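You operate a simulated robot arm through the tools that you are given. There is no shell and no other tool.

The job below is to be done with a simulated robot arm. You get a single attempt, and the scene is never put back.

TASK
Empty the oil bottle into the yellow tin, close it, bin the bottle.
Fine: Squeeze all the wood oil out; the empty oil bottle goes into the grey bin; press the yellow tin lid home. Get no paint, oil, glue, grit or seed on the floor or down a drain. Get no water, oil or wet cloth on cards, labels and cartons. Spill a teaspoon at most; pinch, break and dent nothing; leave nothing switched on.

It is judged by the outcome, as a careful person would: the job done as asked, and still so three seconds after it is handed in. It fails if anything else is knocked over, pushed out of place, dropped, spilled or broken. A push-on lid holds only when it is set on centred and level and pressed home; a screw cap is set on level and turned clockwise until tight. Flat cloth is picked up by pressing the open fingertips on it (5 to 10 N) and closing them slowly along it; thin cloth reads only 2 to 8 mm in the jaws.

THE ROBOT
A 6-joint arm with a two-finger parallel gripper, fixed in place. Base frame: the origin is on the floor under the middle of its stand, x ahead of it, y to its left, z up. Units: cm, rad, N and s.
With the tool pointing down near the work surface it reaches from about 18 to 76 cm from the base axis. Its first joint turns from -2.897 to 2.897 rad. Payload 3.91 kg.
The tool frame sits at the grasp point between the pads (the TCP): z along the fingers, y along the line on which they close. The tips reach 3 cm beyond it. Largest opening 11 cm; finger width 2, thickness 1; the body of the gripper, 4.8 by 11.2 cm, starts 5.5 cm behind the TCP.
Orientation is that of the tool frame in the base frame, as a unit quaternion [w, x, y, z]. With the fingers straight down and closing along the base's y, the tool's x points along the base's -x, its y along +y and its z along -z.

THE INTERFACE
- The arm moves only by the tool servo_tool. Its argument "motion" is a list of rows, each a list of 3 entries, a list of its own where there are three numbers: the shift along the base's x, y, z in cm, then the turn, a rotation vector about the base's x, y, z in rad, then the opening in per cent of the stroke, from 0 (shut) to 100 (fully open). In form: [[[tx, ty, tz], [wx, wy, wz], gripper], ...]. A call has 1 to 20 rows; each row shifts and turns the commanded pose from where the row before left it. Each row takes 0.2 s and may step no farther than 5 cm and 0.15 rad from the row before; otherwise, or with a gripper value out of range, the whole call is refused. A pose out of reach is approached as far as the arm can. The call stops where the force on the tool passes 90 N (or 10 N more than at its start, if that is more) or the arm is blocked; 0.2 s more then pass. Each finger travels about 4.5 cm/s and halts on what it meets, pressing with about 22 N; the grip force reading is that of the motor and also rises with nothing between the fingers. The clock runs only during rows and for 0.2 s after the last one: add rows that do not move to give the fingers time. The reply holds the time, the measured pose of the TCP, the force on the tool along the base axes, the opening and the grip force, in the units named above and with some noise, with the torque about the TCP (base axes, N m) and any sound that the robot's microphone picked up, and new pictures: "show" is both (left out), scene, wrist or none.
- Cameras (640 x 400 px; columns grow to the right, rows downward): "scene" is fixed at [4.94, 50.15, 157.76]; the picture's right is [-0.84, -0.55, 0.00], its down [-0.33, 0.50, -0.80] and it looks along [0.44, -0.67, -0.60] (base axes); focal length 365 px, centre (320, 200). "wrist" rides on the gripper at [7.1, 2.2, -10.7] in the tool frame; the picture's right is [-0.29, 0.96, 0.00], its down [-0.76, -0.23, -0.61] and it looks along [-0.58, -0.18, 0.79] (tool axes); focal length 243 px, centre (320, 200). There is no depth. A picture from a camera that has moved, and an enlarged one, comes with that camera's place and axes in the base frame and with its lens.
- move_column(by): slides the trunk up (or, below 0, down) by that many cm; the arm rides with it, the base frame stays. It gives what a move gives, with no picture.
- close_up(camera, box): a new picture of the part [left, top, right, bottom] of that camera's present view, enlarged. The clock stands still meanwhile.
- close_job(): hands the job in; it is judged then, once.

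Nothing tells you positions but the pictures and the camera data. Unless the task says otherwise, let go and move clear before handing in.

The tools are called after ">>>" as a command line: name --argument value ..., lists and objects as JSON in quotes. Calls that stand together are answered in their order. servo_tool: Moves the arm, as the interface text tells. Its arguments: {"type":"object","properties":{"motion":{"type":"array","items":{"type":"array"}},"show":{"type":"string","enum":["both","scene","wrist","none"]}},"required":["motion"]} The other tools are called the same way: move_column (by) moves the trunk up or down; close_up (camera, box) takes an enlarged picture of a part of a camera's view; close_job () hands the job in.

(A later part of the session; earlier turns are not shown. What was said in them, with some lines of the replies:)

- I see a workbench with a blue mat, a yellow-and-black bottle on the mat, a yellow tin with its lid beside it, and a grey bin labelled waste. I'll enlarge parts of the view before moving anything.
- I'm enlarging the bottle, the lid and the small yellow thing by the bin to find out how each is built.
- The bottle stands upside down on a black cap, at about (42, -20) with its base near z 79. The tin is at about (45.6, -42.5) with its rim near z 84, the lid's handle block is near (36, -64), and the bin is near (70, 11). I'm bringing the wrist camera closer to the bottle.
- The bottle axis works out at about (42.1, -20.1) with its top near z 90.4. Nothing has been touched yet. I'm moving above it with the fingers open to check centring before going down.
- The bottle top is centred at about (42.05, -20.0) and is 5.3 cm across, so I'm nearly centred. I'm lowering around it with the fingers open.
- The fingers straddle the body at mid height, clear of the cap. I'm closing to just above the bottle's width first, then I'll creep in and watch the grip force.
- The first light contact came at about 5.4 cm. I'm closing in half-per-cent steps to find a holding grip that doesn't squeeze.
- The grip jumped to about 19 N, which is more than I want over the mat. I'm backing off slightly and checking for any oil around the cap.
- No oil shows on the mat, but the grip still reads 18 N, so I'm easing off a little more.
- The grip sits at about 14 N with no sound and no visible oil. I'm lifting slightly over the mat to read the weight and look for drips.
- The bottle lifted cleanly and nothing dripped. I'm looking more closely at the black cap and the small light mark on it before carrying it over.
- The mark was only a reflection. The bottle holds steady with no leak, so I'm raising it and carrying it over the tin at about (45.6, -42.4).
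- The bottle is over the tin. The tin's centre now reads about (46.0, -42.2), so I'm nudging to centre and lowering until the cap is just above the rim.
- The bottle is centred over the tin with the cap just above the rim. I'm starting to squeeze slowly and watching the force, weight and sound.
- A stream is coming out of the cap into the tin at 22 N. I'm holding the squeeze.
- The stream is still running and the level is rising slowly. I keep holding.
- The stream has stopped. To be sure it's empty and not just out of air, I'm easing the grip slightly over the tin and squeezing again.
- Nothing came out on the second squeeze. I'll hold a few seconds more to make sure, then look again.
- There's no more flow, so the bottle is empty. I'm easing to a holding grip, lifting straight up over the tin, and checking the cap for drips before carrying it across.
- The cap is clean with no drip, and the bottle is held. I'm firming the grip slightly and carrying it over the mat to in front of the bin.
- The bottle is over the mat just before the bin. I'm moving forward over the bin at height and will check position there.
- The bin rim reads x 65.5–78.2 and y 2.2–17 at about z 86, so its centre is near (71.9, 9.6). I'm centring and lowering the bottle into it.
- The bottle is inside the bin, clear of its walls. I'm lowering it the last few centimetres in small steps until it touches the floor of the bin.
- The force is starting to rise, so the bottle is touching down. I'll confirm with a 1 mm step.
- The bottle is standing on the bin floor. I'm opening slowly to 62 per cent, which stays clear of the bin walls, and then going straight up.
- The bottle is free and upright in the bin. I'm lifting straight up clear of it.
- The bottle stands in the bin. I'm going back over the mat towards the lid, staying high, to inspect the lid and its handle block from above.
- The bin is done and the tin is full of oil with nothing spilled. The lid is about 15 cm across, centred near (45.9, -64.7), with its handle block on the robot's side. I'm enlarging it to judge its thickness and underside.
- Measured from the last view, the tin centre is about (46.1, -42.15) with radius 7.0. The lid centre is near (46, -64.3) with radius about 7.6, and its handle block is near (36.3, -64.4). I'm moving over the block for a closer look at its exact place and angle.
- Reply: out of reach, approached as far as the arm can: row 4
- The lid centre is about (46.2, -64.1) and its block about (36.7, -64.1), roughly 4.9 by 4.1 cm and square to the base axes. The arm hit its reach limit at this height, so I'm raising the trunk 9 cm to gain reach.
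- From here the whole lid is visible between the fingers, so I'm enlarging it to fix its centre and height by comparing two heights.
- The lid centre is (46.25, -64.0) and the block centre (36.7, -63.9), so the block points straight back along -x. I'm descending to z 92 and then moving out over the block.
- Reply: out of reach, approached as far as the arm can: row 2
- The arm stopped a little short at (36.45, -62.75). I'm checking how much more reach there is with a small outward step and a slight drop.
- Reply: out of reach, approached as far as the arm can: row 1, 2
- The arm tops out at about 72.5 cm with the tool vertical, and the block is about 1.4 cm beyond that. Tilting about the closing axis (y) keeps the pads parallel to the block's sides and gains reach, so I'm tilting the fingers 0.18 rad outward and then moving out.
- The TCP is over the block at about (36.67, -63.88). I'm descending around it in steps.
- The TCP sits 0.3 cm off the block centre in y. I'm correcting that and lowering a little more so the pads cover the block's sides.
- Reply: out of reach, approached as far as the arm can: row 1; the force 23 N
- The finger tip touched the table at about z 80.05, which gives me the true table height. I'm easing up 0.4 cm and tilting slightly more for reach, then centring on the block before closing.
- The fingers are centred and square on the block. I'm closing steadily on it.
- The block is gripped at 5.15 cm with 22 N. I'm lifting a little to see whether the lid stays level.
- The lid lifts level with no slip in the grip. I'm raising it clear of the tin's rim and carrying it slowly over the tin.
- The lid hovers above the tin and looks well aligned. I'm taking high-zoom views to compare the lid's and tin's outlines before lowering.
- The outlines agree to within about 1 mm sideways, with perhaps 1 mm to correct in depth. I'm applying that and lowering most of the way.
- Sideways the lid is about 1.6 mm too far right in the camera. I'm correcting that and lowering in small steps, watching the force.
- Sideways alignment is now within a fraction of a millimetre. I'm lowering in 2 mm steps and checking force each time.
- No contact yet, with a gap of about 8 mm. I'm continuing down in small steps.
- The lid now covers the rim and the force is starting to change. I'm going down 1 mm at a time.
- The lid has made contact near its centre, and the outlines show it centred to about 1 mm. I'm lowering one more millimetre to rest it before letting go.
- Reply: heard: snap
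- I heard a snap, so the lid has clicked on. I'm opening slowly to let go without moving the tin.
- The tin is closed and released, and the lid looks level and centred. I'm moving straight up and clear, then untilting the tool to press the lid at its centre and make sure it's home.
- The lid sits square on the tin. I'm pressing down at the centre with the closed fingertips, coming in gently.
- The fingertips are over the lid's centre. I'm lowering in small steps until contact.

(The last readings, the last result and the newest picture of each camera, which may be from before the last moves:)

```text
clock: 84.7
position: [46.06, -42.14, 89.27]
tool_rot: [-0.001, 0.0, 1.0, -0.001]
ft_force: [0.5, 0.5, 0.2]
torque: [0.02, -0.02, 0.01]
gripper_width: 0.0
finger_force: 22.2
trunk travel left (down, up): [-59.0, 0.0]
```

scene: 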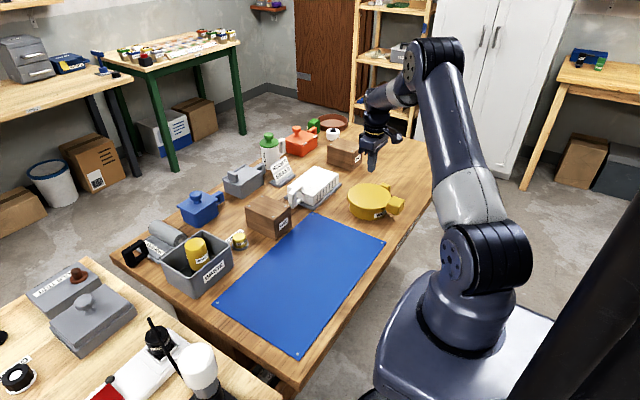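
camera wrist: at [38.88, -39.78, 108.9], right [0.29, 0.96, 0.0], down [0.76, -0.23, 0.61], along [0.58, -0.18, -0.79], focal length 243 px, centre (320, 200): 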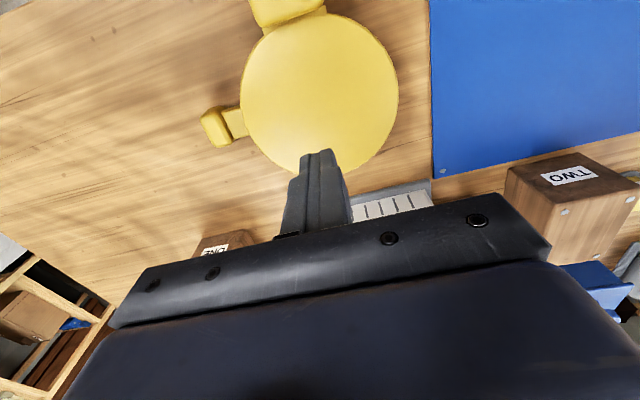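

>>> servo_tool --motion '[[[0, 0, -0.15], [0, 0, 0], 0], [[0, 0, 0], [0, 0, 0], 0]]' --show "none"

>>> servo_tool --motion '[[[0, 0, -0.1], [0, 0, 0], 0], [[0, 0, 0], [0, 0, 0], 0]]' --show "none"

>>> servo_tool --motion '[[[0, 0, -0.1], [0, 0, 0], 0], [[0, 0, 0], [0, 0, 0], 0]]' --show "none"

```text
clock: 85.2
position: [46.03, -42.08, 89.1]
tool_rot: [0.0, 0.0, 1.0, -0.001]
ft_force: [0.4, 0.0, -0.1]
torque: [-0.01, -0.01, 0.0]
gripper_width: 0.0
finger_force: 22.0
trunk travel left (down, up): [-59.0, 0.0]
```

```text
clock: 85.8
position: [46.1, -42.07, 89.14]
tool_rot: [-0.001, -0.001, 1.0, -0.001]
ft_force: [0.7, 0.3, -0.2]
torque: [0.02, -0.02, 0.0]
gripper_width: 0.01
finger_force: 21.9
trunk travel left (down, up): [-59.0, 0.0]
```

```text
clock: 86.5
position: [46.07, -42.1, 88.91]
tool_rot: [0.0, 0.0, 1.0, -0.001]
ft_force: [0.8, 0.0, -0.1]
torque: [0.01, 0.0, -0.01]
gripper_width: 0.03
finger_force: 21.6
trunk travel left (down, up): [-59.0, 0.0]
```

>>> servo_tool --motion '[[[0, 0, -0.15], [0, 0, 0], 0], [[0, 0, 0], [0, 0, 0], 0]]' --show "none"

>>> servo_tool --motion '[[[0, 0, -0.15], [0, 0, 0], 0], [[0, 0, 0], [0, 0, 0], 0]]' --show "none"

>>> close_up --camera "scene" --box '[342, 170, 402, 222]'

```text
clock: 87.0
position: [45.88, -41.99, 88.79]
tool_rot: [-0.001, -0.001, 1.0, 0.0]
ft_force: [-0.1, -0.7, 0.4]
torque: [-0.02, 0.02, 0.0]
gripper_width: 0.0
finger_force: 22.1
trunk travel left (down, up): [-59.0, 0.0]
```

```text
clock: 87.7
position: [46.01, -41.97, 88.76]
tool_rot: [0.001, 0.0, 1.0, -0.002]
ft_force: [-1.3, 0.8, 11.2]
torque: [0.01, 0.04, -0.02]
gripper_width: 0.0
finger_force: 22.5
trunk travel left (down, up): [-59.0, 0.0]
```

```text
7.69 times, centred on (372, 196) of scene
camera zoom: at [4.94, 50.15, 157.76], right [-0.84, -0.55, 0.0], down [-0.33, 0.5, -0.8], along [0.44, -0.67, -0.6], focal length 2807 px, centre (-80, 231)
```

zoom: 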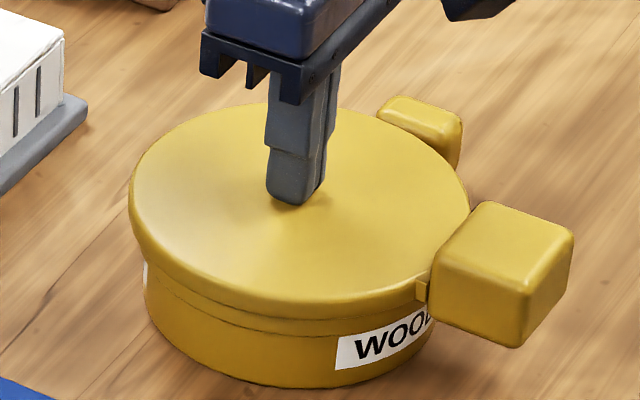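

Contact is at the centre with 11 N. I'm increasing the press in small steps to about 35 N.

>>> servo_tool --motion '[[[0, 0, -0.1], [0, 0, 0], 0], [[0, 0, 0], [0, 0, 0], 0]]' --show "none"

>>> servo_tool --motion '[[[0, 0, -0.1], [0, 0, 0], 0], [[0, 0, 0], [0, 0, 0], 0]]' --show "none"

```text
clock: 88.2
position: [46.05, -41.89, 88.87]
tool_rot: [0.002, 0.0, 1.0, -0.003]
ft_force: [0.4, -0.1, 24.5]
torque: [0.02, 0.07, -0.04]
gripper_width: 0.03
finger_force: 22.3
trunk travel left (down, up): [-59.0, 0.0]
```

```text
clock: 88.8
position: [46.03, -42.0, 88.76]
tool_rot: [0.003, 0.0, 1.0, -0.003]
ft_force: [1.1, -2.7, 36.2]
torque: [-0.08, 0.0, 0.04]
gripper_width: 0.01
finger_force: 22.8
trunk travel left (down, up): [-59.0, 0.0]
```

The lid takes 36 N without moving any further, so it's seated. I'm lifting off and moving clear.

>>> servo_tool --motion '[[[0, 0, 0.3], [0, 0, 0], 0], [[0, 0, 1], [0, 0, 0], 0], [[0, 0, 3], [0, 0, 0], 0], [[0, 0, 4], [0, 0, 0], 0], [[0, 0, 4], [0, 0, 0], 0], [[-3, 2, 3], [0, 0, 0], 10], [[-4, 2, 2], [0, 0, 0], 30], [[-4, 2, 0], [0, 0, 0], 50], [[-4, 2, 0], [0, 0, 0], 50], [[0, 0, 0], [0, 0, 0], 50]]' --show "both"

>>> close_up --camera "scene" --box '[342, 170, 406, 222]'

>>> close_up --camera "scene" --box '[110, 180, 390, 360]'

>>> close_up --camera "scene" --box '[150, 220, 246, 300]'

```text
clock: 91.0
position: [30.92, -33.91, 106.05]
tool_rot: [0.0, -0.001, 1.0, -0.002]
ft_force: [-0.3, 0.5, 0.3]
torque: [0.01, 0.04, 0.04]
gripper_width: 5.51
finger_force: 0.0
trunk travel left (down, up): [-59.0, 0.0]
camera wrist: at [23.89, -31.72, 116.58], right [0.29, 0.96, 0.0], down [0.76, -0.23, 0.61], along [0.58, -0.18, -0.79], focal length 243 px, centre (320, 200)
```

scene: 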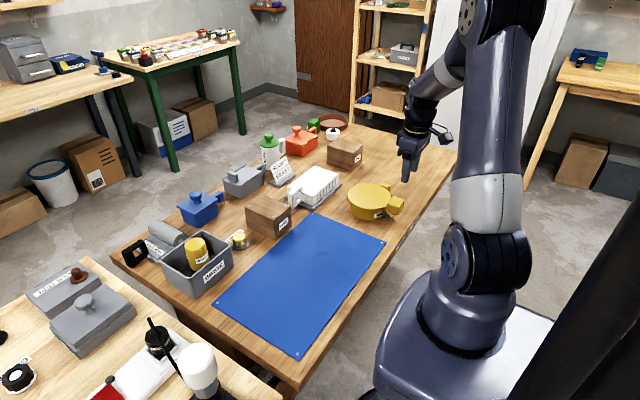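
wrist: 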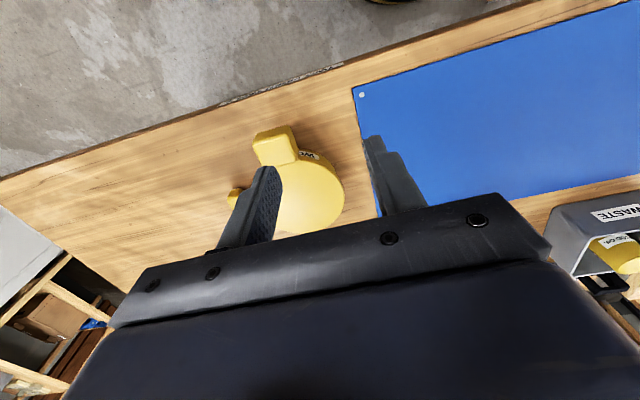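

```text
7.69 times, centred on (374, 196) of scene
camera zoom: at [4.94, 50.15, 157.76], right [-0.84, -0.55, 0.0], down [-0.33, 0.5, -0.8], along [0.44, -0.67, -0.6], focal length 2807 px, centre (-95, 231)
```

zoom: 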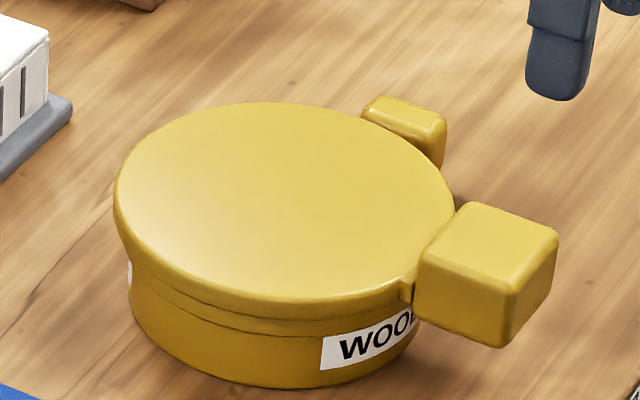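

```text
2.22 times, centred on (250, 270) of scene
camera zoom: at [4.94, 50.15, 157.76], right [-0.84, -0.55, 0.0], down [-0.33, 0.5, -0.8], along [0.44, -0.67, -0.6], focal length 811 px, centre (476, 44)
```

zoom: 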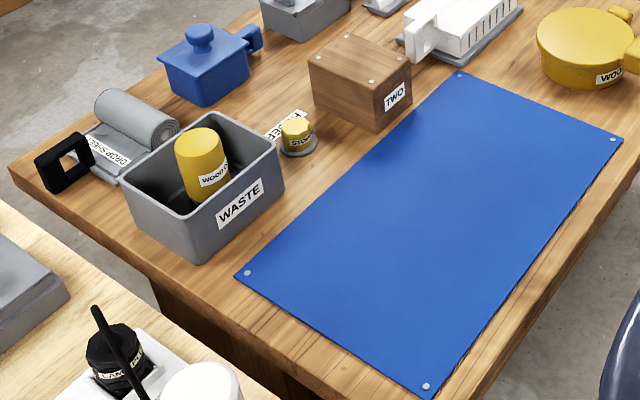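

```text
5.00 times, centred on (198, 260) of scene
camera zoom: at [4.94, 50.15, 157.76], right [-0.84, -0.55, 0.0], down [-0.33, 0.5, -0.8], along [0.44, -0.67, -0.6], focal length 1824 px, centre (930, -100)
```

zoom: 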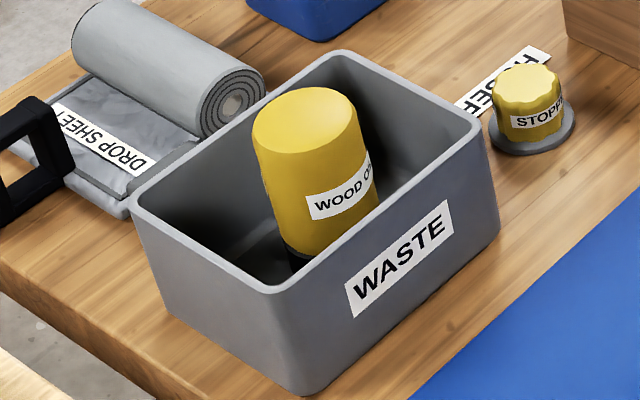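

Everything checks out: the bottle stands empty in the grey bin, and the yellow tin's lid is snapped on, centred and level. Nothing has spilled or been displaced, and the arm is clear, so I'm handing the job in.

>>> close_job

```text
The job is handed in.
```

The oil bottle is empty and in the grey bin, and the yellow tin is closed. I've handed the job in but haven't seen a result.

- **Oil:** I squeezed the bottle over the tin until the stream stopped. A second squeeze, held for about three seconds, brought nothing more. I saw no drips on the mat, bench or labels.
- **Bottle:** it stands upright in the bin. Its top sticks up above the rim.
- **Lid:** it snapped on, centred to about 1 mm and level by eye. It didn't move under a 36 N press at its centre.
- **Tin:** it shifted about 2 mm when the lid snapped on. In the final pictures nothing else looks out of place.

The trunk is still 9 cm higher than at the start, because I needed the extra reach to get to the lid.
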